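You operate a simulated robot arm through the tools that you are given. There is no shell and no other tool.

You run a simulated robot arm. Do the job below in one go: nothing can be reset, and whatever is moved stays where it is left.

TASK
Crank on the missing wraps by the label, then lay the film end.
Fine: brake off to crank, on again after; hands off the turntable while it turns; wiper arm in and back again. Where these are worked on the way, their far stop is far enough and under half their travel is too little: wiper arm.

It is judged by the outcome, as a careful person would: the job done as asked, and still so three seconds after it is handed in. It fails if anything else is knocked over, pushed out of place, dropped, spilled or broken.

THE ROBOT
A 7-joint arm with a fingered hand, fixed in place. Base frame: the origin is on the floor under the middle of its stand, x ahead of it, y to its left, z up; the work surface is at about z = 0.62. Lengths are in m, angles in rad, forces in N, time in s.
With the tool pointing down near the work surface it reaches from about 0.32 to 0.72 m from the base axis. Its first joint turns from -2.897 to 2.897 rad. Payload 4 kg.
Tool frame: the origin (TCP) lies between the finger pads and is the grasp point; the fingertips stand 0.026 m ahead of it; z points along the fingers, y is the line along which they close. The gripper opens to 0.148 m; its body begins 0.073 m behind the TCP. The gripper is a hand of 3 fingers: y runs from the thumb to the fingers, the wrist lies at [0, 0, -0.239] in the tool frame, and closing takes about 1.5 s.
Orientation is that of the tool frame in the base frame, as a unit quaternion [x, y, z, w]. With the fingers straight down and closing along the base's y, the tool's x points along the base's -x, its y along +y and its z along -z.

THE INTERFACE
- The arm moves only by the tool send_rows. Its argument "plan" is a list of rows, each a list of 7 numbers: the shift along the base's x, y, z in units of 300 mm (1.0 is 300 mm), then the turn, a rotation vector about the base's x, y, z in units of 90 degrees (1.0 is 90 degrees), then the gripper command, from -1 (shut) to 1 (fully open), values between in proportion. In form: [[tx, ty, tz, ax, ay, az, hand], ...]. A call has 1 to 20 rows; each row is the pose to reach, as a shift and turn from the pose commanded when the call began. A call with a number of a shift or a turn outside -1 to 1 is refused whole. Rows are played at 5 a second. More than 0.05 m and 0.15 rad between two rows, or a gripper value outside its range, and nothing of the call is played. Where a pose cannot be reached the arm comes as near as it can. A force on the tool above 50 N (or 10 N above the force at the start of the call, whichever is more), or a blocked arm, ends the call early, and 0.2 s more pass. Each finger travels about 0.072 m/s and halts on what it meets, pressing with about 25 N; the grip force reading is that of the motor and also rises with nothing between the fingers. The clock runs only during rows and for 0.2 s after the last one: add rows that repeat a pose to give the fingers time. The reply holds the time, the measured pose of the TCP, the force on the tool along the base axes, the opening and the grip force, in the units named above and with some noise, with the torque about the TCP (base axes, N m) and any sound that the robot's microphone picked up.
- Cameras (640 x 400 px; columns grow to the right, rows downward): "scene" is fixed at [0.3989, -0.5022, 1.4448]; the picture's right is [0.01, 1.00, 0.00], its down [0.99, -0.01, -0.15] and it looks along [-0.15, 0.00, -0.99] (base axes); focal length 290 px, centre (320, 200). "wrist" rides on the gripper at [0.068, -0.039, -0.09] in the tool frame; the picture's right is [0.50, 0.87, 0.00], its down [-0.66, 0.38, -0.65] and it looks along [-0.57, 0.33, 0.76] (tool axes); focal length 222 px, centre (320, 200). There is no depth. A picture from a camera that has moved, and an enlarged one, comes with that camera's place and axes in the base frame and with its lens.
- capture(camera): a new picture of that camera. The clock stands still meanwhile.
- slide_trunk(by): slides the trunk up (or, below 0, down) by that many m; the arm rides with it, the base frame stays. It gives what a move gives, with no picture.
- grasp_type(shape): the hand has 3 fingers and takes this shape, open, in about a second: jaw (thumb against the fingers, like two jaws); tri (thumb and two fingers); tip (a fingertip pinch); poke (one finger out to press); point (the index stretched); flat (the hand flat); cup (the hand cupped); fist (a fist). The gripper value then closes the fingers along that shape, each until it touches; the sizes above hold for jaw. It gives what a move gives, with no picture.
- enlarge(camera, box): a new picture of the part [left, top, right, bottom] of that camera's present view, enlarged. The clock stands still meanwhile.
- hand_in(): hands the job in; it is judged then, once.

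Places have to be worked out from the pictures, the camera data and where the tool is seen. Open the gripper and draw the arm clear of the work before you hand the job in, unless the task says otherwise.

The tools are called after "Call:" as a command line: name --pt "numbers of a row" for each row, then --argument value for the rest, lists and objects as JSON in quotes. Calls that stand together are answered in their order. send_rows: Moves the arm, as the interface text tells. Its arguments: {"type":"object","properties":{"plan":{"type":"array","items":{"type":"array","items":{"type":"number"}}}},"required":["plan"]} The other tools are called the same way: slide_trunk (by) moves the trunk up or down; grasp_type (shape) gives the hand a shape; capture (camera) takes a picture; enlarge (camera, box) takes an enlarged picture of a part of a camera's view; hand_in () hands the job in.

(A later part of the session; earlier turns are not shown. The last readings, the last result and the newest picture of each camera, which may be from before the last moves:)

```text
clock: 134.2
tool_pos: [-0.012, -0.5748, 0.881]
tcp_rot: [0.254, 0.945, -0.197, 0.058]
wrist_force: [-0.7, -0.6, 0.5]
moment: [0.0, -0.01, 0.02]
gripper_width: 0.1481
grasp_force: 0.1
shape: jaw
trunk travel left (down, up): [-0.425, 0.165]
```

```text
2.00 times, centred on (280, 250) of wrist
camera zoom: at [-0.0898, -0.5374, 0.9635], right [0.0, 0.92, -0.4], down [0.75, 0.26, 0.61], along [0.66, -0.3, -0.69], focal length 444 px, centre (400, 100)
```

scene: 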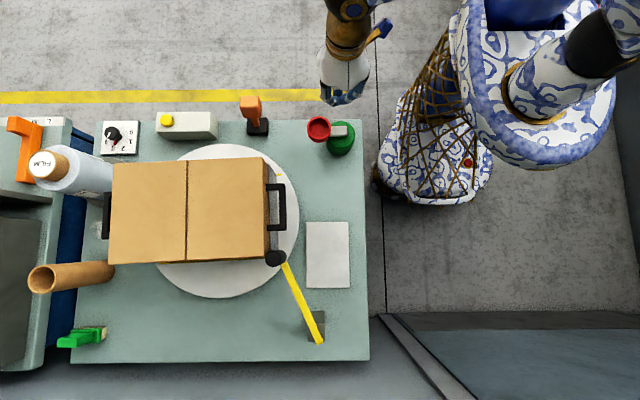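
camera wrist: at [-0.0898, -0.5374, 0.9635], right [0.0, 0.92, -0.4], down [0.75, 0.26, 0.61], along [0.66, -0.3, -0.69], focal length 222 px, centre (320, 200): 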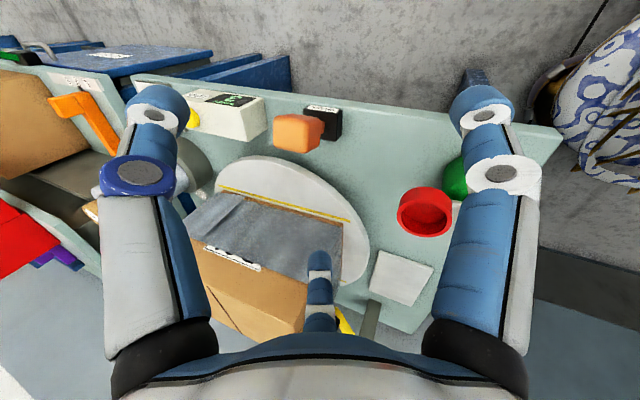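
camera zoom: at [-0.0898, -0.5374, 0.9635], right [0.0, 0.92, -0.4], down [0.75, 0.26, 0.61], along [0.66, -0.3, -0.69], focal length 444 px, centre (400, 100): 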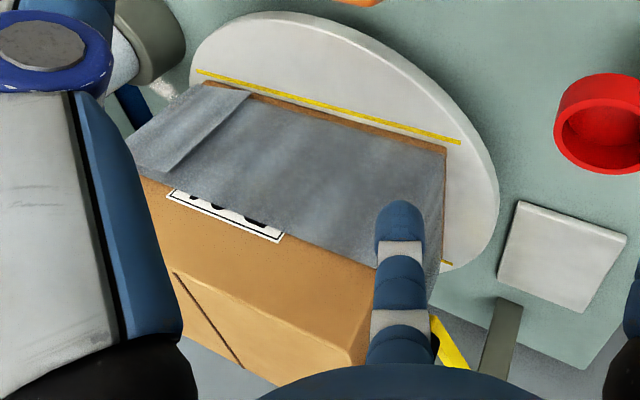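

The flap looks unchanged. I look closely at where the wiper's grip stands relative to the carton's corner.

Call:
enlarge --camera "scene" --box '[250, 230, 310, 280]'

Call:
enlarge --camera "wrist" --box '[185, 180, 265, 260]'

```text
8.00 times, centred on (280, 255) of scene
camera zoom: at [0.3989, -0.5022, 1.4448], right [0.01, 1.0, 0.0], down [0.99, -0.01, -0.15], along [-0.15, 0.0, -0.99], focal length 2320 px, centre (640, -240)
```

zoom: 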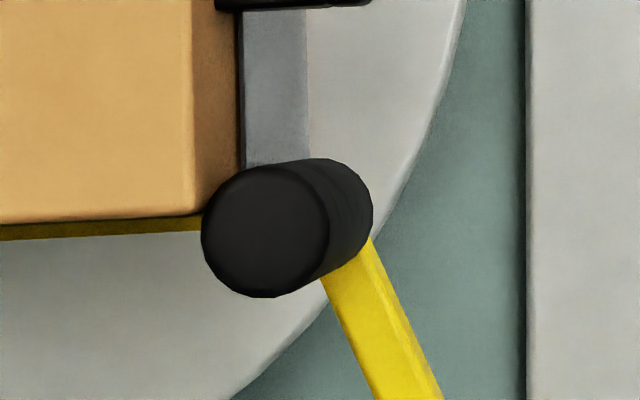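

```text
5.00 times, centred on (225, 220) of wrist
camera zoom: at [-0.0898, -0.5374, 0.9635], right [0.0, 0.92, -0.4], down [0.75, 0.26, 0.61], along [0.66, -0.3, -0.69], focal length 1111 px, centre (795, 100)
```

zoom: 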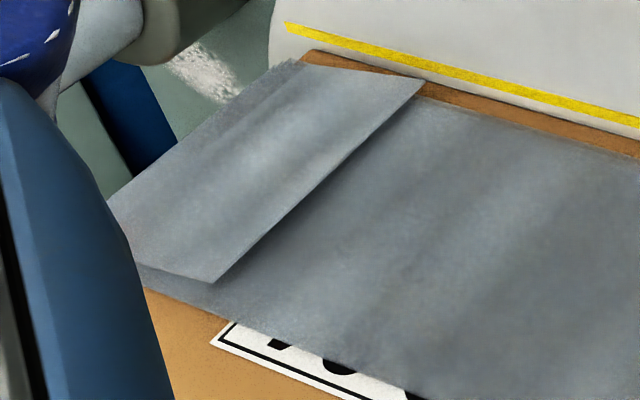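

The grip is touching the carton's corner, so the wiper is in as far as it can go, about 45° from its parked place. Now it has to come back. The plan is to press the shut fingertips lightly on top of the grip and drag it off the carton. First I go back over there.

Call:
send_rows --pt "0.03 0.03 0.05 0.09 0 0 -1" --pt "0.08 0.08 0.1 0.18 0 0 -1" --pt "0.15 0.15 0.18 0.27 0 0 -1" --pt "0.25 0.25 0.22 0.27 0 0 -1" --pt "0.35 0.35 0.22 0.27 0 0 -1" --pt "0.45 0.44 0.22 0.27 0 0 -1" --pt "0.56 0.53 0.22 0.27 0 0 -1" --pt "0.67 0.6 0.22 0.27 0 0 -1" --pt "0.67 0.6 0.22 0.27 0 0 -1"

Call:
send_rows --pt "0.08 0.05 0 0 0 -0.08 -1" --pt "0.17 0.1 0 0 0 -0.16 -1" --pt "0.26 0.14 0 0 0 -0.24 -1" --pt "0.36 0.16 0 0 0 -0.32 -1" --pt "0.46 0.18 0 0 0 -0.4 -1" --pt "0.56 0.18 0 0 0 -0.48 -1" --pt "0.66 0.18 0 0 0 -0.555 -1" --pt "0.72 0.18 0 0 0 -0.555 -1" --pt "0.72 0.18 0 0 0 -0.555 -1"

Call:
send_rows --pt "0.01 -0.03 0.02 -0.071 -0.06 0 -1" --pt "0.02 -0.1 0.03 -0.142 -0.119 0 -1" --pt "0.03 -0.2 0.03 -0.213 -0.179 0 -1" --pt "0.04 -0.32 0.03 -0.213 -0.179 0 -1" --pt "0.05 -0.44 0.03 -0.213 -0.179 0 -1" --pt "0.055 -0.56 0.03 -0.213 -0.179 0 -1" --pt "0.06 -0.68 0.03 -0.213 -0.179 0 -1" --pt "0.063 -0.78 0.02 -0.213 -0.179 0 -1" --pt "0.063 -0.78 0.0 -0.213 -0.179 0 -1" --pt "0.063 -0.78 0.0 -0.213 -0.179 0 -1"

Call:
capture --camera "wrist"

Call:
enlarge --camera "scene" --box '[240, 200, 380, 310]'

```text
clock: 136.2
tool_pos: [0.1904, -0.3941, 0.9469]
tcp_rot: [0.262, 0.965, 0.007, 0.003]
wrist_force: [1.0, 0.2, -0.9]
moment: [0.03, 0.02, 0.0]
gripper_width: 0.0001
grasp_force: 24.9
shape: jaw
trunk travel left (down, up): [-0.425, 0.165]
```

```text
clock: 138.2
tool_pos: [0.4085, -0.3399, 0.9482]
tcp_rot: [0.644, 0.765, 0.005, 0.005]
wrist_force: [0.2, 0.3, -0.3]
moment: [-0.01, 0.02, 0.03]
gripper_width: 0.0001
grasp_force: 24.5
shape: jaw
trunk travel left (down, up): [-0.425, 0.165]
```

```text
clock: 140.4
tool_pos: [0.4244, -0.5746, 0.946]
tcp_rot: [0.627, 0.747, -0.033, 0.22]
wrist_force: [0.2, 0.0, 0.1]
moment: [0.0, 0.03, 0.03]
gripper_width: 0.0
grasp_force: 24.8
shape: jaw
trunk travel left (down, up): [-0.425, 0.165]
```

```text
taken
camera wrist: at [0.3546, -0.4904, 0.9938], right [0.76, 0.64, 0.01], down [0.25, -0.31, 0.92], along [0.59, -0.7, -0.4], focal length 222 px, centre (320, 200)
```

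wrist: 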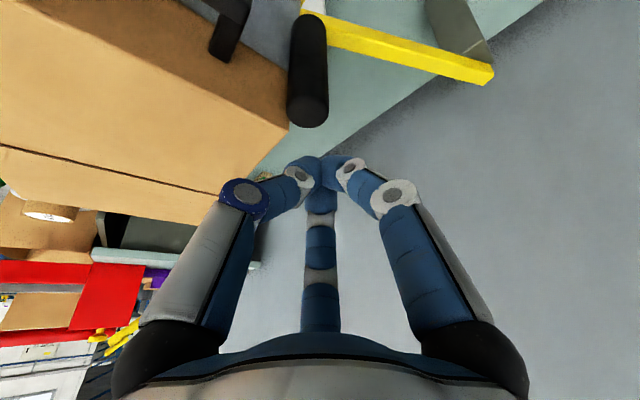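

```text
3.64 times, centred on (310, 255) of scene
camera zoom: at [0.3989, -0.5022, 1.4448], right [0.01, 1.0, 0.0], down [0.99, -0.01, -0.15], along [-0.15, 0.0, -0.99], focal length 1055 px, centre (356, 0)
```

zoom: 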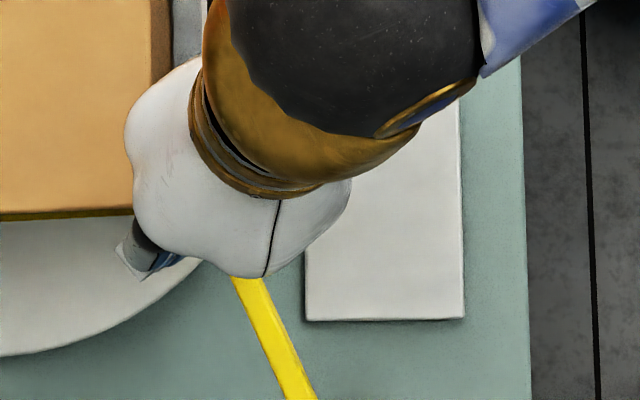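

The fingertips are above the grip, slightly to the side away from the carton. I lower carefully onto its top.

Call:
send_rows --pt "0 0 -0.05 0 0 0 -1" --pt "0 0 -0.1 0 0 0 -1" --pt "0 0 -0.13 0 0 0 -1" --pt "0 0 -0.13 0 0 0 -1"

Call:
capture --camera "wrist"

```text
clock: 141.4
tool_pos: [0.4259, -0.5753, 0.908]
tcp_rot: [0.627, 0.747, -0.032, 0.219]
wrist_force: [0.1, -0.8, 0.2]
moment: [0.01, -0.02, -0.01]
gripper_width: 0.0
grasp_force: 24.8
shape: jaw
trunk travel left (down, up): [-0.425, 0.165]
```

```text
taken
camera wrist: at [0.3545, -0.4901, 0.9557], right [0.76, 0.64, 0.01], down [0.25, -0.31, 0.92], along [0.59, -0.7, -0.4], focal length 222 px, centre (320, 200)
```

wrist: 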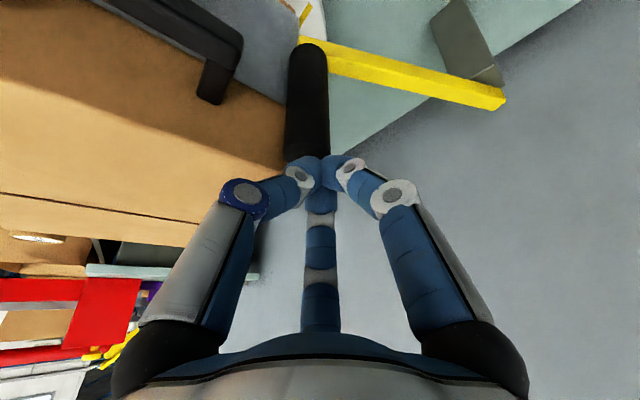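

The tips are right at the grip's top. I lower in 2–3 mm steps to touch it lightly.

Call:
send_rows --pt "0 0 -0.008 0 0 0 -1" --pt "0 0 -0.016 0 0 0 -1" --pt "0 0 -0.016 0 0 0 -1"

Call:
send_rows --pt "0 0 -0.008 0 0 0 -1" --pt "0 0 -0.016 0 0 0 -1" --pt "0 0 -0.016 0 0 0 -1"

```text
clock: 142.2
tool_pos: [0.4261, -0.5749, 0.9031]
tcp_rot: [0.627, 0.747, -0.032, 0.219]
wrist_force: [-0.9, -0.2, 0.5]
moment: [0.0, 0.0, -0.02]
gripper_width: 0.0
grasp_force: 25.2
shape: jaw
trunk travel left (down, up): [-0.425, 0.165]
```

```text
clock: 143.0
tool_pos: [0.4248, -0.5753, 0.8997]
tcp_rot: [0.628, 0.746, -0.033, 0.22]
wrist_force: [-1.1, -0.2, 10.9]
moment: [-0.11, 0.04, -0.01]
gripper_width: 0.0
grasp_force: 25.1
shape: jaw
trunk travel left (down, up): [-0.425, 0.165]
```

The tips rest on the grip with about 11 N. I drag it back along its arc, away from the carton.

Call:
send_rows --pt "-0.005 0.0105 0 0 0 0 -1" --pt "-0.0093 0.021 0 0 0 0 -1" --pt "-0.0137 0.0315 0 0 0 0 -1" --pt "-0.018 0.042 0 0 0 0 -1" --pt "-0.0257 0.0637 0 0 0 0 -1" --pt "-0.0327 0.0853 0 0 0 0 -1" --pt "-0.039 0.1073 0 0 0 0 -1" --pt "-0.047 0.1407 0 0 0 0 -1"

Call:
capture --camera "wrist"

Call:
enlarge --camera "scene" --box '[240, 200, 380, 350]'

```text
clock: 144.8
tool_pos: [0.4102, -0.5321, 0.8988]
tcp_rot: [0.627, 0.747, -0.032, 0.219]
wrist_force: [4.2, 0.1, 16.2]
moment: [-0.03, -0.2, 0.04]
gripper_width: 0.0
grasp_force: 24.9
shape: jaw
trunk travel left (down, up): [-0.425, 0.165]
```

```text
taken
camera wrist: at [0.3407, -0.4471, 0.9465], right [0.76, 0.65, 0.01], down [0.25, -0.31, 0.92], along [0.6, -0.7, -0.4], focal length 222 px, centre (320, 200)
```

wrist: 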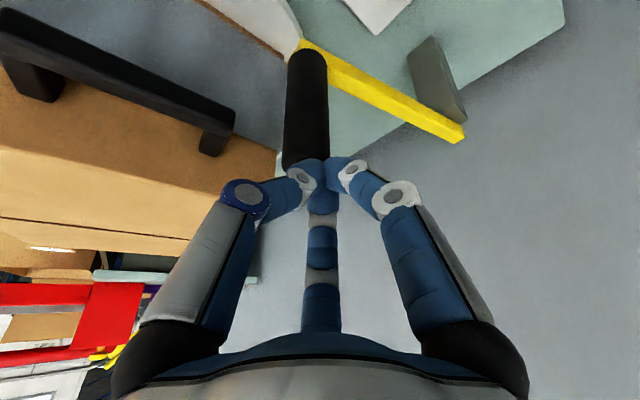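

```text
2.67 times, centred on (310, 275) of scene
camera zoom: at [0.3989, -0.5022, 1.4448], right [0.01, 1.0, 0.0], down [0.99, -0.01, -0.15], along [-0.15, 0.0, -0.99], focal length 774 px, centre (347, 0)
```

zoom: 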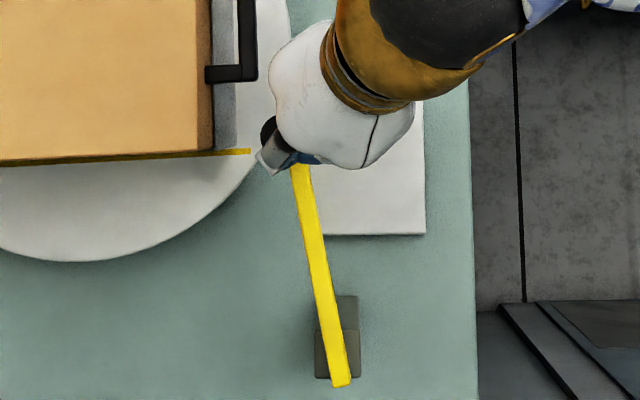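

The wiper follows the fingertips. I keep dragging it along its arc toward the parked position.

Call:
send_rows --pt "-0.0063 0.0337 0.001 0 0 0 -1" --pt "-0.0107 0.0677 0.002 0 0 0 -1" --pt "-0.0133 0.1017 0.002 0 0 0 -1" --pt "-0.0143 0.136 0.002 0 0 0 -1" --pt "-0.0133 0.1703 0.002 0 0 0 -1" --pt "-0.0107 0.2043 0.002 0 0 0 -1" --pt "-0.0063 0.2383 0.002 0 0 0 -1" --pt "0 0.272 0.002 0 0 0 -1"

Call:
capture --camera "wrist"

Call:
enlarge --camera "scene" --box '[240, 200, 380, 350]'

```text
clock: 146.6
tool_pos: [0.4108, -0.4492, 0.8981]
tcp_rot: [0.627, 0.747, -0.033, 0.218]
wrist_force: [0.0, -0.1, 0.1]
moment: [-0.01, 0.02, 0.0]
gripper_width: 0.0
grasp_force: 24.6
shape: jaw
trunk travel left (down, up): [-0.425, 0.165]
```

```text
taken
camera wrist: at [0.3403, -0.3651, 0.9464], right [0.77, 0.64, 0.01], down [0.25, -0.31, 0.92], along [0.59, -0.7, -0.4], focal length 222 px, centre (320, 200)
```

wrist: 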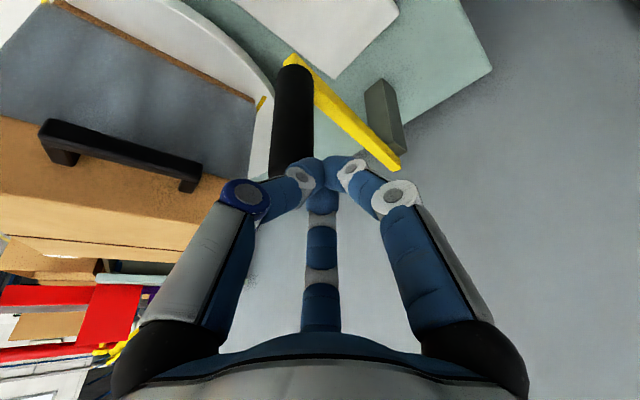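

```text
2.67 times, centred on (310, 275) of scene
camera zoom: at [0.3989, -0.5022, 1.4448], right [0.01, 1.0, 0.0], down [0.99, -0.01, -0.15], along [-0.15, 0.0, -0.99], focal length 774 px, centre (347, 0)
```

zoom: 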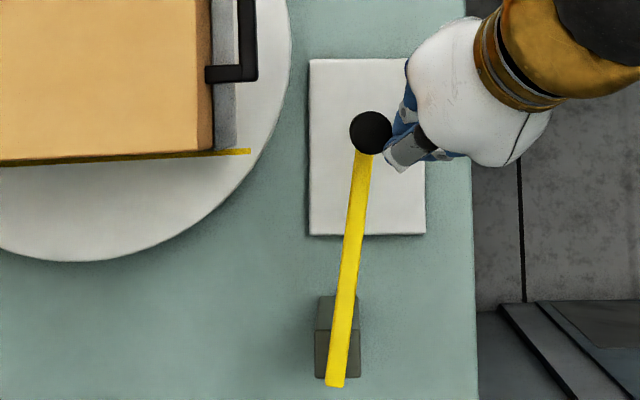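

The tips slipped off near the end; the grip is at about 172°, so roughly 4 cm remain. I lift, re-centre over the grip and press on its top again.

Call:
send_rows --pt "0 0.02 0.04 0 0 0 -1" --pt "0 0.02 0.08 0 0 0 -1" --pt "-0.006 -0.05 0.08 0 0 0 -1" --pt "-0.012 -0.112 0.08 0 0 0 -1" --pt "-0.012 -0.112 0.05 0 0 0 -1" --pt "-0.012 -0.112 0.025 0 0 0 -1" --pt "-0.012 -0.112 0.025 0 0 0 -1"

Call:
capture --camera "wrist"

Call:
enlarge --camera "scene" --box '[280, 200, 380, 290]'

```text
clock: 148.2
tool_pos: [0.4085, -0.4853, 0.9061]
tcp_rot: [0.627, 0.747, -0.031, 0.219]
wrist_force: [-0.1, -0.4, 0.5]
moment: [-0.02, 0.03, -0.03]
gripper_width: 0.0001
grasp_force: 25.0
shape: jaw
trunk travel left (down, up): [-0.425, 0.165]
```

```text
taken
camera wrist: at [0.3379, -0.4002, 0.9541], right [0.76, 0.64, 0.01], down [0.25, -0.31, 0.92], along [0.59, -0.7, -0.4], focal length 222 px, centre (320, 200)
```

wrist: 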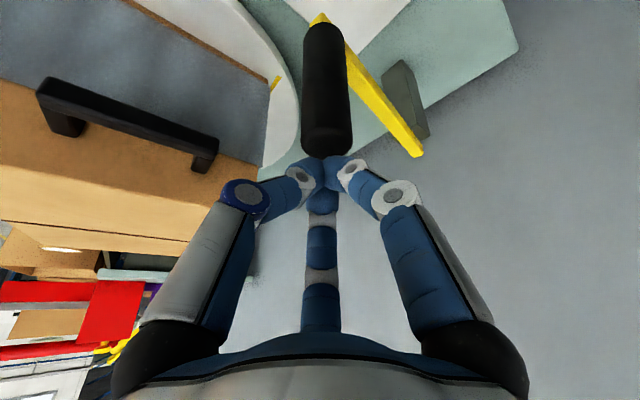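

```text
4.44 times, centred on (330, 245) of scene
camera zoom: at [0.3989, -0.5022, 1.4448], right [0.01, 1.0, 0.0], down [0.99, -0.01, -0.15], along [-0.15, 0.0, -0.99], focal length 1289 px, centre (276, 0)
```

zoom: 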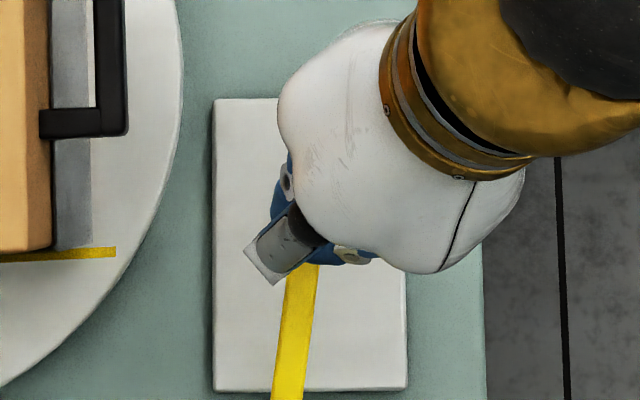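

The tips are over the grip's top, slightly to its far side, which suits this pull. I press down and drag the rest of the way.

Call:
send_rows --pt "0 0 -0.01 0 0 0 -1" --pt "0 0 -0.018 0 0 0 -1" --pt "0 0 -0.025 0 0 0 -1" --pt "0 0 -0.025 0 0 0 -1"

```text
clock: 149.2
tool_pos: [0.4079, -0.4833, 0.8997]
tcp_rot: [0.628, 0.746, -0.032, 0.219]
wrist_force: [0.8, 0.1, 8.4]
moment: [-0.01, -0.06, 0.0]
gripper_width: 0.0
grasp_force: 24.7
shape: jaw
trunk travel left (down, up): [-0.425, 0.165]
```

Call:
send_rows --pt "0.003 0.017 -0.002 0 0 0 -1" --pt "0.0057 0.034 -0.002 0 0 0 -1" --pt "0.009 0.051 -0.002 0 0 0 -1" --pt "0.013 0.0673 -0.002 0 0 0 -1" --pt "0.0175 0.084 -0.002 0 0 0 -1" --pt "0.0223 0.1003 -0.002 0 0 0 -1" --pt "0.0275 0.117 -0.002 0 0 0 -1" --pt "0.033 0.133 -0.002 0 0 0 -1" --pt "0.037 0.144 -0.002 0 0 0 -1"

Call:
capture --camera "wrist"

Call:
enlarge --camera "scene" --box '[230, 210, 390, 360]'

```text
clock: 151.2
tool_pos: [0.419, -0.4429, 0.9005]
tcp_rot: [0.627, 0.746, -0.034, 0.22]
wrist_force: [-1.9, -7.0, 17.1]
moment: [-0.24, 0.0, -0.03]
gripper_width: 0.0
grasp_force: 25.7
shape: jaw
trunk travel left (down, up): [-0.425, 0.165]
```

```text
taken
camera wrist: at [0.3476, -0.3579, 0.9473], right [0.77, 0.64, 0.01], down [0.25, -0.31, 0.92], along [0.59, -0.7, -0.4], focal length 222 px, centre (320, 200)
```

wrist: 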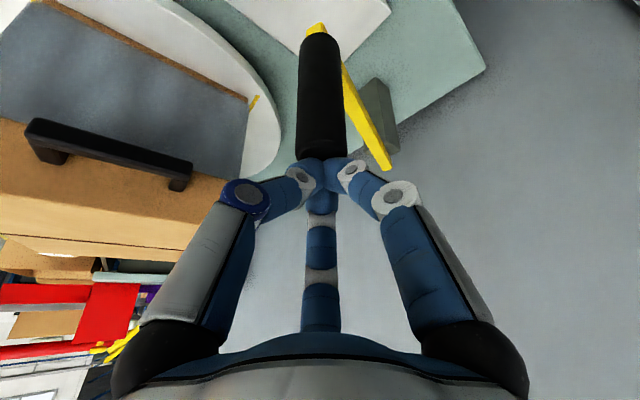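

```text
2.67 times, centred on (310, 285) of scene
camera zoom: at [0.3989, -0.5022, 1.4448], right [0.01, 1.0, 0.0], down [0.99, -0.01, -0.15], along [-0.15, 0.0, -0.99], focal length 774 px, centre (347, -27)
```

zoom: 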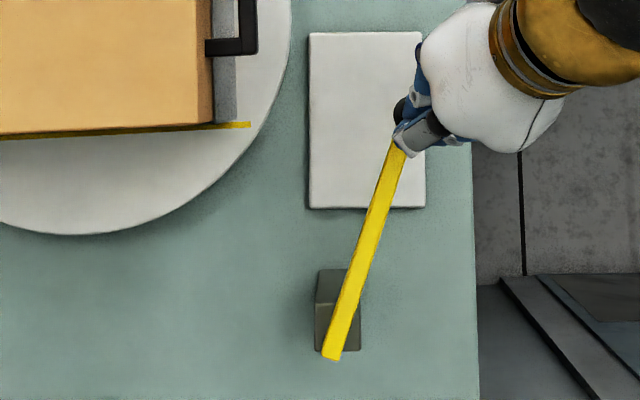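

There is a 7 N reaction, so the wiper is back against its parked stop. I lift off and compare with the starting picture.

Call:
send_rows --pt "0 0 0.03 0 0 0 -1" --pt "0 0 0.1 0 0 0 -1" --pt "-0.02 0.1 0.18 0 0 0 -1" --pt "-0.05 0.22 0.2 0.071 0.06 0 -1" --pt "-0.1 0.32 0.2 0.142 0.119 0 -1" --pt "-0.15 0.38 0.2 0.213 0.179 0 -1" --pt "-0.15 0.38 0.2 0.213 0.179 0 -1"

Call:
capture --camera "scene"

Call:
enlarge --camera "scene" --box '[230, 220, 390, 360]'

```text
clock: 152.8
tool_pos: [0.3729, -0.3257, 0.9598]
tcp_rot: [0.644, 0.765, 0.005, 0.004]
wrist_force: [-0.3, 0.0, -0.1]
moment: [-0.03, 0.06, 0.0]
gripper_width: 0.0003
grasp_force: 25.1
shape: jaw
trunk travel left (down, up): [-0.425, 0.165]
```

```text
taken
```

scene: 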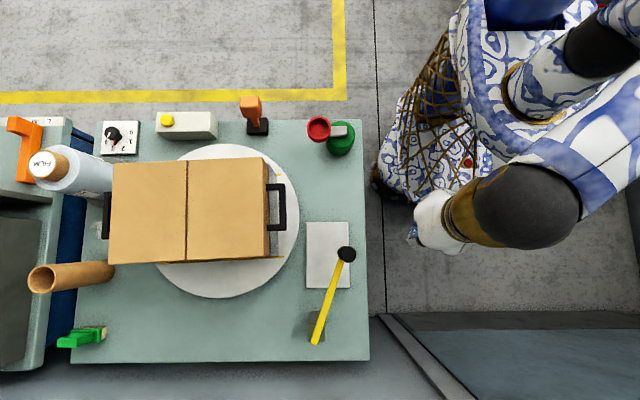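

```text
2.86 times, centred on (310, 290) of scene
camera zoom: at [0.3989, -0.5022, 1.4448], right [0.01, 1.0, 0.0], down [0.99, -0.01, -0.15], along [-0.15, 0.0, -0.99], focal length 829 px, centre (349, -57)
```

zoom: 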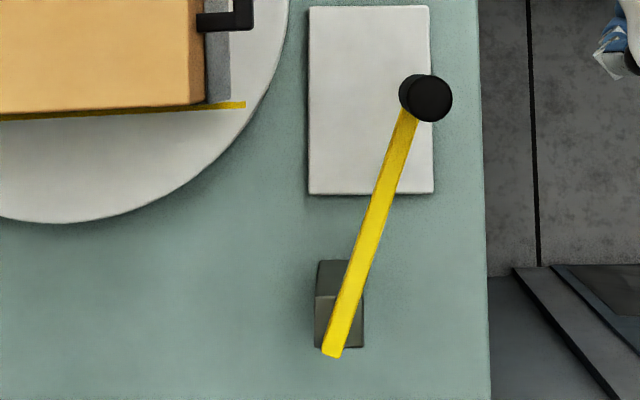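

The wiper is exactly back where it began. I go and look at the film tail again from the same viewpoint as before.

Call:
send_rows --pt "-0.12 -0.05 0 0 0 0.06 1" --pt "-0.24 -0.1 0 0 0 0.12 1" --pt "-0.36 -0.15 0 0 0 0.18 1" --pt "-0.48 -0.2 0 0 0 0.24 1" --pt "-0.6 -0.27 -0.02 0 0 0.31 1" --pt "-0.72 -0.34 -0.05 0 0 0.38 1" --pt "-0.82 -0.42 -0.08 0 0 0.45 1" --pt "-0.92 -0.5 -0.11 0 0 0.5 1" --pt "-0.98 -0.58 -0.15 0 0 0.555 1" --pt "-0.98 -0.58 -0.15 0 0 0.555 1"

Call:
send_rows --pt "-0.1 -0.08 -0.03 -0.09 0 0 1" --pt "-0.2 -0.16 -0.06 -0.18 0 0 1" --pt "-0.3 -0.25 -0.1 -0.27 0 0 1" --pt "-0.3 -0.25 -0.1 -0.27 0 0 1"

Call:
capture --camera "wrist"

Call:
enlarge --camera "wrist" --box '[170, 150, 390, 350]'

```text
clock: 155.0
tool_pos: [0.0816, -0.5046, 0.9149]
tcp_rot: [0.26, 0.966, 0.007, 0.002]
wrist_force: [0.0, -0.1, -0.1]
moment: [0.02, 0.03, 0.03]
gripper_width: 0.1476
grasp_force: 0.1
shape: jaw
trunk travel left (down, up): [-0.425, 0.165]
```

```text
clock: 156.0
tool_pos: [-0.0101, -0.5767, 0.8872]
tcp_rot: [0.255, 0.945, -0.197, 0.059]
wrist_force: [-0.7, -0.1, 0.2]
moment: [0.0, -0.03, -0.03]
gripper_width: 0.148
grasp_force: 0.1
shape: jaw
trunk travel left (down, up): [-0.425, 0.165]
```

```text
taken
camera wrist: at [-0.089, -0.54, 0.9676], right [0.0, 0.92, -0.4], down [0.75, 0.26, 0.61], along [0.66, -0.3, -0.69], focal length 222 px, centre (320, 200)
```

wrist: 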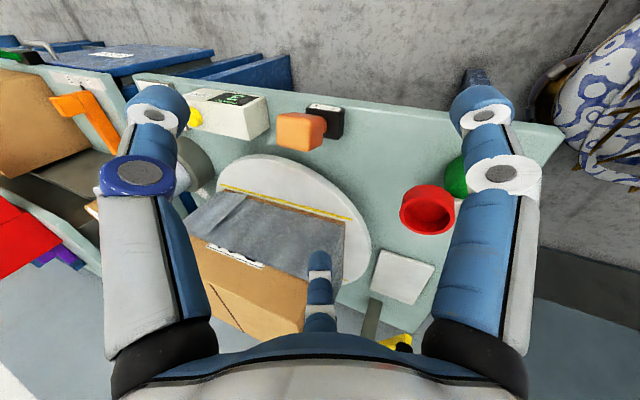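

```text
2.00 times, centred on (280, 250) of wrist
camera zoom: at [-0.089, -0.54, 0.9676], right [0.0, 0.92, -0.4], down [0.75, 0.26, 0.61], along [0.66, -0.3, -0.69], focal length 444 px, centre (400, 100)
```

zoom: 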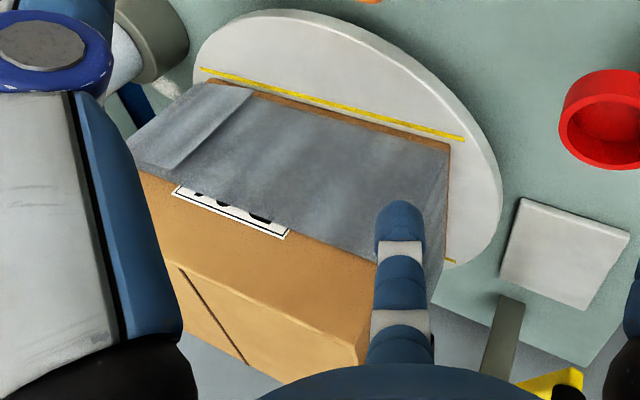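

Call:
enlarge --camera "wrist" --box '[185, 180, 265, 260]'

Call:
enlarge --camera "wrist" --box '[170, 80, 270, 140]'

```text
5.00 times, centred on (225, 220) of wrist
camera zoom: at [-0.089, -0.54, 0.9676], right [0.0, 0.92, -0.4], down [0.75, 0.26, 0.61], along [0.66, -0.3, -0.69], focal length 1111 px, centre (795, 100)
```

zoom: 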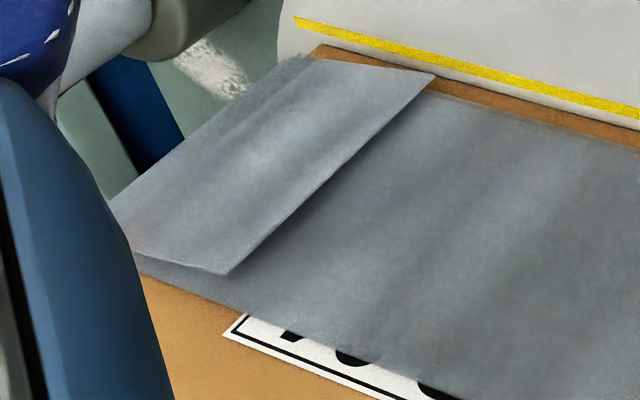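

```text
6.40 times, centred on (220, 110) of wrist
camera zoom: at [-0.089, -0.54, 0.9676], right [0.0, 0.92, -0.4], down [0.75, 0.26, 0.61], along [0.66, -0.3, -0.69], focal length 1422 px, centre (960, 776)
```

zoom: 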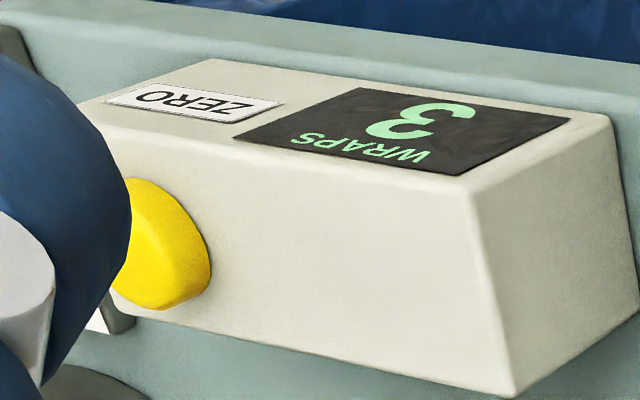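

The counter still shows 3 and the flap looks the same from here. I repeat the very first viewpoint, to compare the flap with its starting state.

Call:
send_rows --pt "-0.05 0 0.04 0.09 0 0 1" --pt "-0.1 0 0.08 0.18 0 0 1" --pt "-0.16 0 0.12 0.27 0 0 1" --pt "-0.22 -0.04 0.137 0.27 0 0 1" --pt "-0.287 -0.088 0.137 0.27 0 0 1" --pt "-0.287 -0.088 0.137 0.27 0 0 1"

Call:
send_rows --pt "0 0 0 0 0 -0.06 1" --pt "0 0 0 0 0 -0.116 1" --pt "0 0 0 0 0 -0.116 1"

Call:
capture --camera "wrist"

Call:
enlarge --camera "wrist" --box '[200, 200, 380, 360]'

Call:
enlarge --camera "wrist" --box '[200, 240, 320, 315]'

```text
clock: 157.4
tool_pos: [-0.0955, -0.6037, 0.9253]
tcp_rot: [0.26, 0.965, 0.007, 0.003]
wrist_force: [-0.2, 0.2, 0.3]
moment: [0.04, 0.0, 0.01]
gripper_width: 0.1479
grasp_force: 0.0
shape: jaw
trunk travel left (down, up): [-0.425, 0.165]
```

```text
clock: 158.2
tool_pos: [-0.0951, -0.6029, 0.9241]
tcp_rot: [0.347, 0.938, 0.006, 0.003]
wrist_force: [-0.6, 0.1, -0.7]
moment: [0.01, 0.0, 0.04]
gripper_width: 0.1477
grasp_force: 0.0
shape: jaw
trunk travel left (down, up): [-0.425, 0.165]
```

```text
taken
camera wrist: at [-0.1733, -0.5887, 1.0144], right [0.19, 0.98, 0.01], down [0.74, -0.15, 0.66], along [0.65, -0.11, -0.75], focal length 222 px, centre (320, 200)
```

wrist: 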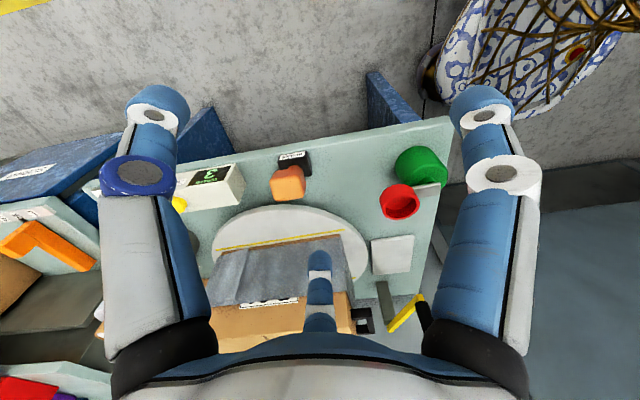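

```text
2.50 times, centred on (290, 280) of wrist
camera zoom: at [-0.1733, -0.5887, 1.0144], right [0.19, 0.98, 0.01], down [0.74, -0.15, 0.66], along [0.65, -0.11, -0.75], focal length 555 px, centre (395, 0)
```

zoom: 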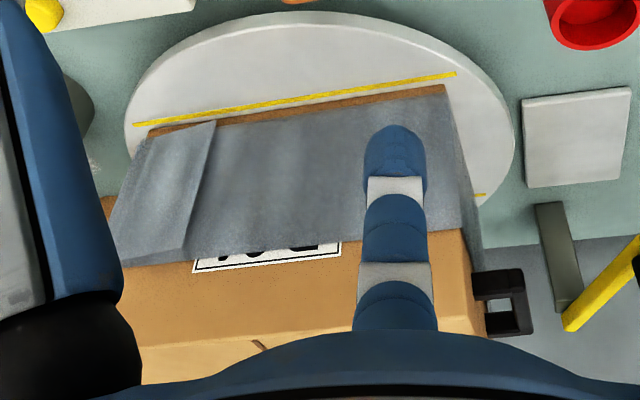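

```text
5.33 times, centred on (260, 278) of wrist
camera zoom: at [-0.1733, -0.5887, 1.0144], right [0.19, 0.98, 0.01], down [0.74, -0.15, 0.66], along [0.65, -0.11, -0.75], focal length 1185 px, centre (640, -213)
```

zoom: 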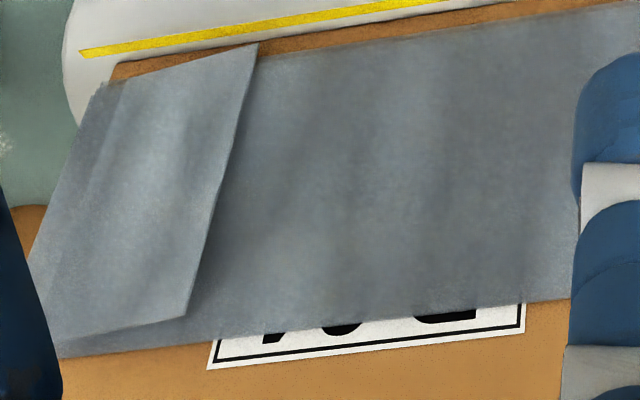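

The flap looks exactly as it did at the start, so the film end may not be laid yet. The roller was stopped by the carton's corner before it reached its own far stop, and the 2.7° over-turn leaves that corner in its path. I'll turn the table about 8° further with the brake released, so that the wiper can go all the way in. First, brake off again.

Call:
send_rows --pt "0.03 0.04 -0.1 0 0 0 -1" --pt "0.06 0.05 -0.2 0 0 0 -1" --pt "0.09 0.05 -0.3 0 0 0 -1" --pt "0.09 0.05 -0.4 0 0 0 -1" --pt "0.09 0.05 -0.45 0 0 0 -1" --pt "0.09 0.05 -0.45 0 0 0 -1" --pt "0.09 0.05 -0.45 0 0 0 -1" --pt "0.09 0.05 -0.45 0 0 0 -1"

Call:
send_rows --pt "0 0 0 -0.09 0 0 -1" --pt "0 0 0 -0.18 0 0 -1" --pt "0 -0.05 0 -0.27 0 0 -1" --pt "0.02 -0.15 -0.05 -0.27 0 0 -1" --pt "0.04 -0.25 -0.1 -0.27 0 0 -1" --pt "0.06 -0.29 -0.16 -0.27 0 0 -1" --pt "0.06 -0.29 -0.17 -0.27 0 0 -1"

Call:
enlarge --camera "scene" --box '[200, 60, 340, 150]'

```text
clock: 160.0
tool_pos: [-0.0675, -0.5882, 0.7892]
tcp_rot: [0.348, 0.938, 0.006, 0.004]
wrist_force: [0.3, -1.0, 1.0]
moment: [-0.01, 0.04, 0.0]
gripper_width: 0.0
grasp_force: 25.0
shape: jaw
trunk travel left (down, up): [-0.425, 0.165]
```

```text
clock: 161.6
tool_pos: [-0.0492, -0.6756, 0.7376]
tcp_rot: [0.339, 0.918, -0.19, 0.077]
wrist_force: [0.8, -0.2, 0.2]
moment: [-0.05, -0.02, -0.01]
gripper_width: 0.0001
grasp_force: 25.4
shape: jaw
trunk travel left (down, up): [-0.425, 0.165]
```

```text
4.44 times, centred on (270, 105) of scene
camera zoom: at [0.3989, -0.5022, 1.4448], right [0.01, 1.0, 0.0], down [0.99, -0.01, -0.15], along [-0.15, 0.0, -0.99], focal length 1289 px, centre (542, 622)
```

zoom: 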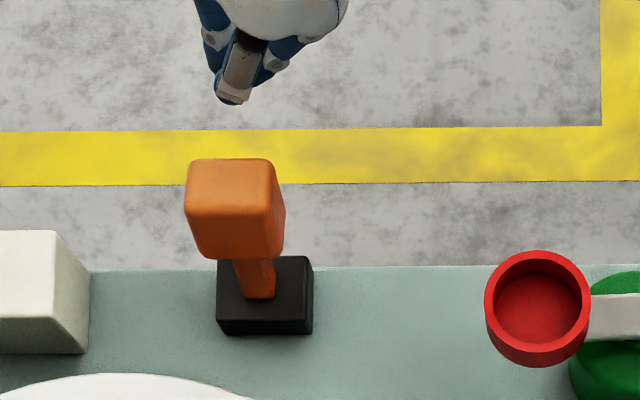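

Call:
send_rows --pt "0.06 0 0 0 0 0 -1" --pt "0.1 0 0 0 0 0 -1" --pt "0.13 0 0 0 0 0 -1" --pt "0.16 0 0 0 0 0 -1" --pt "0.19 0 0 0 0 0 -1" --pt "0.22 0 0 0 0 0 -1" --pt "0.245 0 0 0 0 0 -1" --pt "0.265 0 0 0 0 0 -1" --pt "0.275 0 0 0 0 0 -1"

Call:
enlarge --camera "scene" --box '[200, 60, 340, 150]'

```text
clock: 163.6
tool_pos: [0.0312, -0.674, 0.7388]
tcp_rot: [0.338, 0.918, -0.191, 0.077]
wrist_force: [-1.1, 0.5, 0.7]
moment: [-0.01, -0.01, 0.0]
gripper_width: 0.0
grasp_force: 25.9
shape: jaw
trunk travel left (down, up): [-0.425, 0.165]
```

```text
4.44 times, centred on (270, 105) of scene
camera zoom: at [0.3989, -0.5022, 1.4448], right [0.01, 1.0, 0.0], down [0.99, -0.01, -0.15], along [-0.15, 0.0, -0.99], focal length 1289 px, centre (542, 622)
```

zoom: 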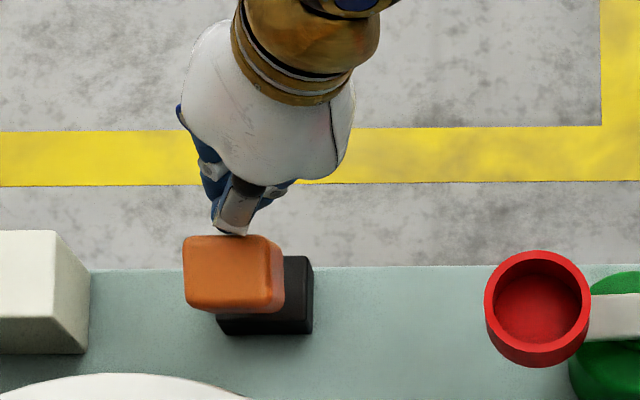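

The brake is off again. I retreat and go back over the crank.

Call:
send_rows --pt "-0.1 0 0 0 0 0 -1" --pt "-0.22 0 0 0 0 0 -1" --pt "-0.3 0.08 0.06 0 0 0 -1" --pt "-0.3 0.2 0.14 0 0 0 -1" --pt "-0.3 0.3 0.25 0 0 0 -1" --pt "-0.3 0.3 0.37 0.09 0 0 -1" --pt "-0.22 0.35 0.45 0.18 0 0 -1" --pt "-0.12 0.4 0.5 0.27 0 0 -1" --pt "0 0.46 0.5 0.27 0 0 -1" --pt "0.12 0.53 0.5 0.27 0 0 -1" --pt "0.24 0.6 0.5 0.27 0 0 0" --pt "0.36 0.66 0.5 0.27 0 0 1" --pt "0.48 0.73 0.5 0.27 0 0 1" --pt "0.5 0.74 0.5 0.27 0 0 1"

Call:
send_rows --pt "0 0 0 0 0 -0.08 1" --pt "0 0 0 0 0 -0.16 1" --pt "0 0 0 0 0 -0.222 1" --pt "0 0 0 0 0 -0.222 1" --pt "0 0 0 0 0 -0.222 1"

Call:
capture --camera "wrist"

```text
clock: 166.6
tool_pos: [0.1789, -0.4525, 0.8891]
tcp_rot: [0.349, 0.937, 0.006, 0.004]
wrist_force: [-0.6, -0.3, 0.1]
moment: [0.0, 0.0, -0.02]
gripper_width: 0.1182
grasp_force: 0.0
shape: jaw
trunk travel left (down, up): [-0.425, 0.165]
```

```text
clock: 167.8
tool_pos: [0.181, -0.4524, 0.8887]
tcp_rot: [0.505, 0.863, 0.005, 0.005]
wrist_force: [-0.4, 0.8, 0.0]
moment: [-0.03, 0.0, 0.02]
gripper_width: 0.1476
grasp_force: 0.0
shape: jaw
trunk travel left (down, up): [-0.425, 0.165]
```

```text
taken
camera wrist: at [0.1129, -0.4121, 0.9783], right [0.51, 0.86, 0.01], down [0.64, -0.39, 0.66], along [0.57, -0.33, -0.75], focal length 222 px, centre (320, 200)
```

wrist: 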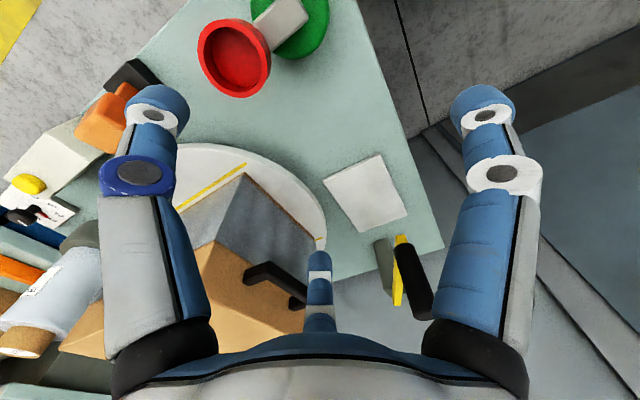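

Call:
send_rows --pt "0.007 -0.004 -0.1 0 0 0 1" --pt "0.007 -0.004 -0.22 0 0 0 1" --pt "0.007 -0.004 -0.33 0 0 0 1" --pt "0.007 -0.004 -0.41 0 0 0 1" --pt "0.007 -0.004 -0.45 0 0 0 1" --pt "0.007 -0.004 -0.475 0 0 0 1" --pt "0.007 -0.004 -0.475 0 0 0 1"

Call:
enlarge --camera "wrist" --box '[40, 0, 260, 180]'

```text
clock: 169.4
tool_pos: [0.1834, -0.4549, 0.7457]
tcp_rot: [0.505, 0.863, 0.006, 0.005]
wrist_force: [-0.2, -0.4, 0.4]
moment: [-0.01, 0.08, 0.02]
gripper_width: 0.148
grasp_force: 0.1
shape: jaw
trunk travel left (down, up): [-0.425, 0.165]
```

```text
2.22 times, centred on (150, 90) of wrist
camera zoom: at [0.1147, -0.4139, 0.8346], right [0.51, 0.86, 0.01], down [0.64, -0.39, 0.66], along [0.57, -0.33, -0.75], focal length 494 px, centre (698, 444)
```

zoom: 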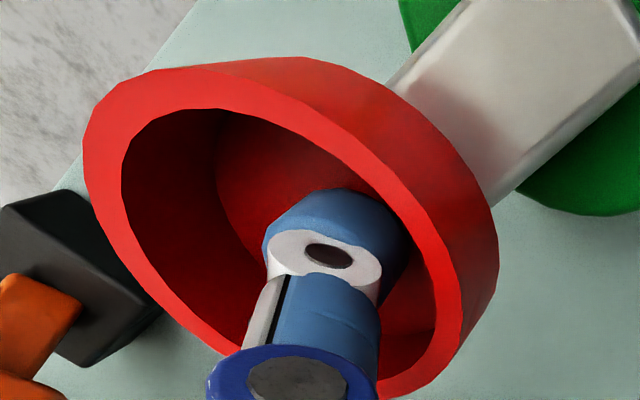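

The thumb is in the cup again. I nudge the crank counter-clockwise by a few degrees.

Call:
send_rows --pt "0.02 0 0 0 0 0 1" --pt "0.04 0.001 0 0 0 0 1" --pt "0.055 0.003 0 0 0 0 1" --pt "0.067 0.005 0 0 0 0 1" --pt "0.077 0.008 0 0 0 0 1" --pt "0.077 0.008 0 0 0 0 1"

Call:
enlarge --camera "scene" --box '[90, 130, 310, 310]'

```text
clock: 170.8
tool_pos: [0.2067, -0.4521, 0.7451]
tcp_rot: [0.505, 0.863, 0.005, 0.005]
wrist_force: [-2.0, 1.3, -0.5]
moment: [-0.02, 0.03, -0.21]
gripper_width: 0.1478
grasp_force: 0.0
shape: jaw
trunk travel left (down, up): [-0.425, 0.165]
```

```text
2.22 times, centred on (200, 220) of scene
camera zoom: at [0.3989, -0.5022, 1.4448], right [0.01, 1.0, 0.0], down [0.99, -0.01, -0.15], along [-0.15, 0.0, -0.99], focal length 645 px, centre (587, 156)
```

zoom: 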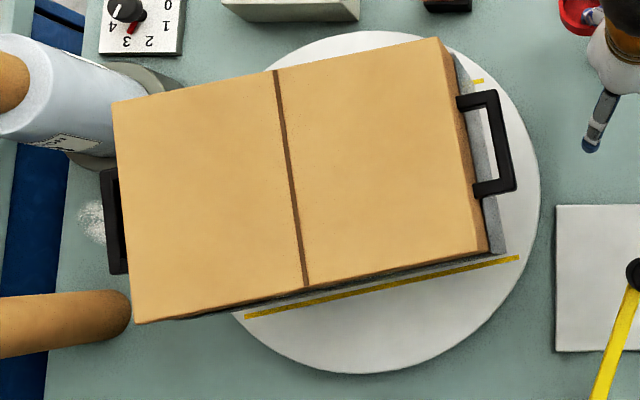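

The carton is now at about 11° past the full turn, so its corner is clear of the wiper's path. I take the thumb out of the cup.

Call:
send_rows --pt "-0.03 0 0 0 0 0 1" --pt "-0.055 0 0 0 0 0 1" --pt "-0.055 0 0.06 0 0 0 1" --pt "-0.055 0 0.16 0 0 0 1" --pt "-0.055 0 0.3 0 0 0 1" --pt "-0.055 0 0.44 0 0 0 1" --pt "-0.055 0 0.45 0 0 0 1"

Call:
send_rows --pt "-0.1 -0.06 0 0 0 0.06 1" --pt "-0.2 -0.13 0 0 0 0.12 1" --pt "-0.3 -0.2 0 0 0 0.18 1" --pt "-0.4 -0.27 0 0 0 0.24 1" --pt "-0.48 -0.34 0 0 0 0.3 1" --pt "-0.51 -0.39 0 0 0 0.333 1" --pt "-0.51 -0.39 0 0 0 0.333 1"

Call:
capture --camera "scene"

```text
clock: 172.4
tool_pos: [0.19, -0.4528, 0.8814]
tcp_rot: [0.505, 0.863, 0.006, 0.004]
wrist_force: [-0.7, -0.4, -0.6]
moment: [0.03, 0.02, 0.0]
gripper_width: 0.148
grasp_force: 0.0
shape: jaw
trunk travel left (down, up): [-0.425, 0.165]
```

```text
clock: 174.0
tool_pos: [0.0367, -0.5693, 0.8832]
tcp_rot: [0.264, 0.965, 0.006, 0.003]
wrist_force: [-0.6, 0.6, -0.2]
moment: [0.02, -0.02, 0.0]
gripper_width: 0.148
grasp_force: 0.0
shape: jaw
trunk travel left (down, up): [-0.425, 0.165]
```

```text
taken
```

scene: 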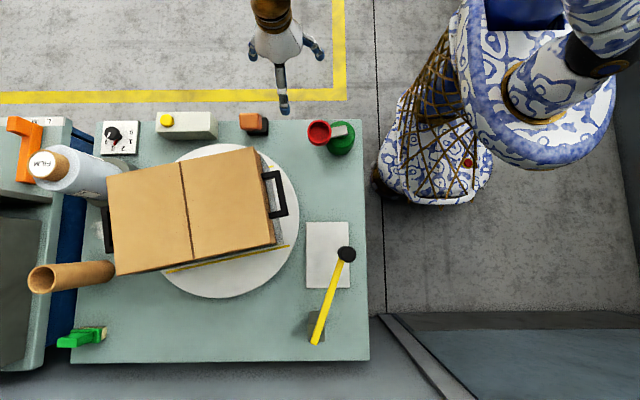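

The hand is in place for the brake again. I repeat the hook-and-pull on the lever exactly as before.

Call:
send_rows --pt "0 0 0 -0.09 0 0 1" --pt "0 0 0 -0.18 0 0 1" --pt "0 -0.06 0 -0.27 0 0 1" --pt "0.02 -0.16 -0.03 -0.27 0 0 1" --pt "0.04 -0.26 -0.08 -0.27 0 0 1" --pt "0.06 -0.355 -0.13 -0.27 0 0 1" --pt "0.062 -0.355 -0.19 -0.27 0 0 1" --pt "0.062 -0.355 -0.25 -0.27 0 0 1" --pt "0.062 -0.355 -0.32 -0.27 0 0 1" --pt "0.062 -0.355 -0.4 -0.27 0 0 1" --pt "0.062 -0.355 -0.482 -0.27 0 0 1" --pt "0.062 -0.355 -0.482 -0.27 0 0 1"

Call:
enlarge --camera "scene" --box '[200, 60, 340, 150]'

```text
clock: 176.6
tool_pos: [0.0555, -0.6742, 0.737]
tcp_rot: [0.258, 0.944, -0.196, 0.058]
wrist_force: [0.2, 0.2, -0.5]
moment: [-0.03, 0.03, 0.01]
gripper_width: 0.1481
grasp_force: 0.0
shape: jaw
trunk travel left (down, up): [-0.425, 0.165]
```

```text
4.44 times, centred on (270, 105) of scene
camera zoom: at [0.3989, -0.5022, 1.4448], right [0.01, 1.0, 0.0], down [0.99, -0.01, -0.15], along [-0.15, 0.0, -0.99], focal length 1289 px, centre (542, 622)
```

zoom: 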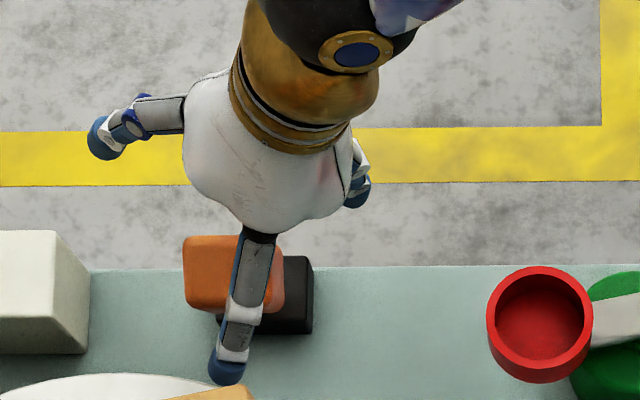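

Call:
send_rows --pt "-0.04 0 0 0 0 0 1" --pt "-0.08 0 0 0 0 0 1" --pt "-0.11 0 0 0 0 0 1" --pt "-0.14 0 0 0 0 0 1" --pt "-0.165 0 0 0 0 0 1" --pt "-0.19 0 0 0 0 0 1" --pt "-0.215 0 0 0 0 0 1" --pt "-0.235 0 0 0 0 0 1" --pt "-0.255 0 0 0 0 0 1" --pt "-0.275 0 0 0 0 0 1" --pt "-0.292 0 0 0 0 0 1" --pt "-0.292 0 0 0 0 0 1"

Call:
enlarge --camera "scene" --box '[200, 60, 340, 150]'

```text
clock: 179.2
tool_pos: [-0.0305, -0.6746, 0.7383]
tcp_rot: [0.257, 0.945, -0.195, 0.059]
wrist_force: [12.1, -2.4, 5.4]
moment: [0.01, -0.29, -0.17]
gripper_width: 0.1479
grasp_force: 0.1
shape: jaw
trunk travel left (down, up): [-0.425, 0.165]
```

```text
4.44 times, centred on (270, 105) of scene
camera zoom: at [0.3989, -0.5022, 1.4448], right [0.01, 1.0, 0.0], down [0.99, -0.01, -0.15], along [-0.15, 0.0, -0.99], focal length 1289 px, centre (542, 622)
```

zoom: 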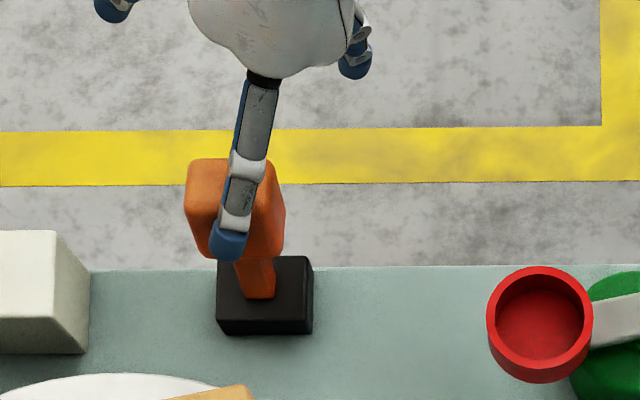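

The brake is on again, against its stop. I release it, lift clear and go to the wiper with the hand shut.

Call:
send_rows --pt "0.03 0 0 0 0 0 1" --pt "0.08 0 0 0 0 0 1" --pt "0.08 0 0.08 0 0 0 1" --pt "0.08 0 0.2 0 0 0 1" --pt "0.08 0 0.33 0 0 0 1" --pt "0.08 0.1 0.4 0 0 0 1" --pt "0.08 0.22 0.45 0 0 0 1" --pt "0.08 0.34 0.48 0 0 0 1" --pt "0.08 0.34 0.48 0 0 0 1"

Call:
send_rows --pt "0.03 0.03 0.05 0.09 0 0 -1" --pt "0.08 0.08 0.1 0.18 0 0 -1" --pt "0.15 0.15 0.15 0.27 0 0 -1" --pt "0.25 0.25 0.15 0.27 0 0 -1" --pt "0.35 0.35 0.15 0.27 0 0 -1" --pt "0.45 0.44 0.15 0.27 0 0 -1" --pt "0.56 0.53 0.15 0.27 0 0 -1" --pt "0.67 0.6 0.15 0.27 0 0 -1" --pt "0.67 0.6 0.15 0.27 0 0 -1"

Call:
send_rows --pt "0.08 0.05 0 0 0 -0.08 -1" --pt "0.17 0.1 0 0 0 -0.16 -1" --pt "0.26 0.14 0 0 0 -0.24 -1" --pt "0.36 0.16 0 0 0 -0.32 -1" --pt "0.46 0.18 0 0 0 -0.4 -1" --pt "0.56 0.18 0 0 0 -0.48 -1" --pt "0.66 0.18 0 0 0 -0.555 -1" --pt "0.72 0.18 0 0 0 -0.555 -1" --pt "0.72 0.18 0 0 0 -0.555 -1"

Call:
capture --camera "scene"

```text
clock: 181.2
tool_pos: [-0.0095, -0.5708, 0.882]
tcp_rot: [0.259, 0.944, -0.196, 0.058]
wrist_force: [-0.2, -0.4, -0.2]
moment: [-0.01, 0.02, 0.03]
gripper_width: 0.1478
grasp_force: 0.1
shape: jaw
trunk travel left (down, up): [-0.425, 0.165]
```

```text
clock: 183.2
tool_pos: [0.1941, -0.3919, 0.925]
tcp_rot: [0.264, 0.964, 0.006, 0.003]
wrist_force: [0.2, 0.2, 0.2]
moment: [-0.01, 0.0, 0.04]
gripper_width: 0.0
grasp_force: 25.2
shape: jaw
trunk travel left (down, up): [-0.425, 0.165]
```

```text
clock: 185.2
tool_pos: [0.4081, -0.3389, 0.925]
tcp_rot: [0.648, 0.762, 0.005, 0.005]
wrist_force: [1.0, 0.0, -0.3]
moment: [0.02, 0.02, 0.0]
gripper_width: 0.0002
grasp_force: 24.7
shape: jaw
trunk travel left (down, up): [-0.425, 0.165]
```

```text
taken
```

scene: 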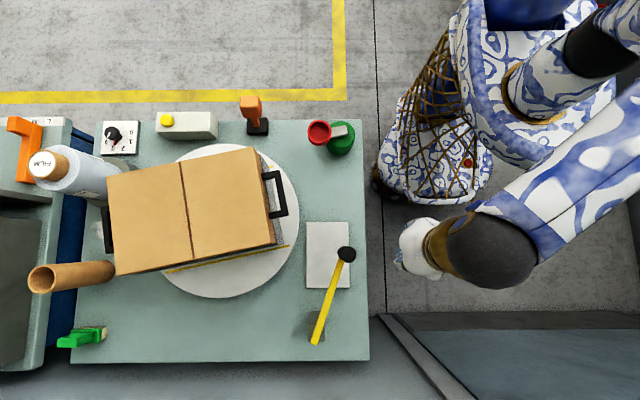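

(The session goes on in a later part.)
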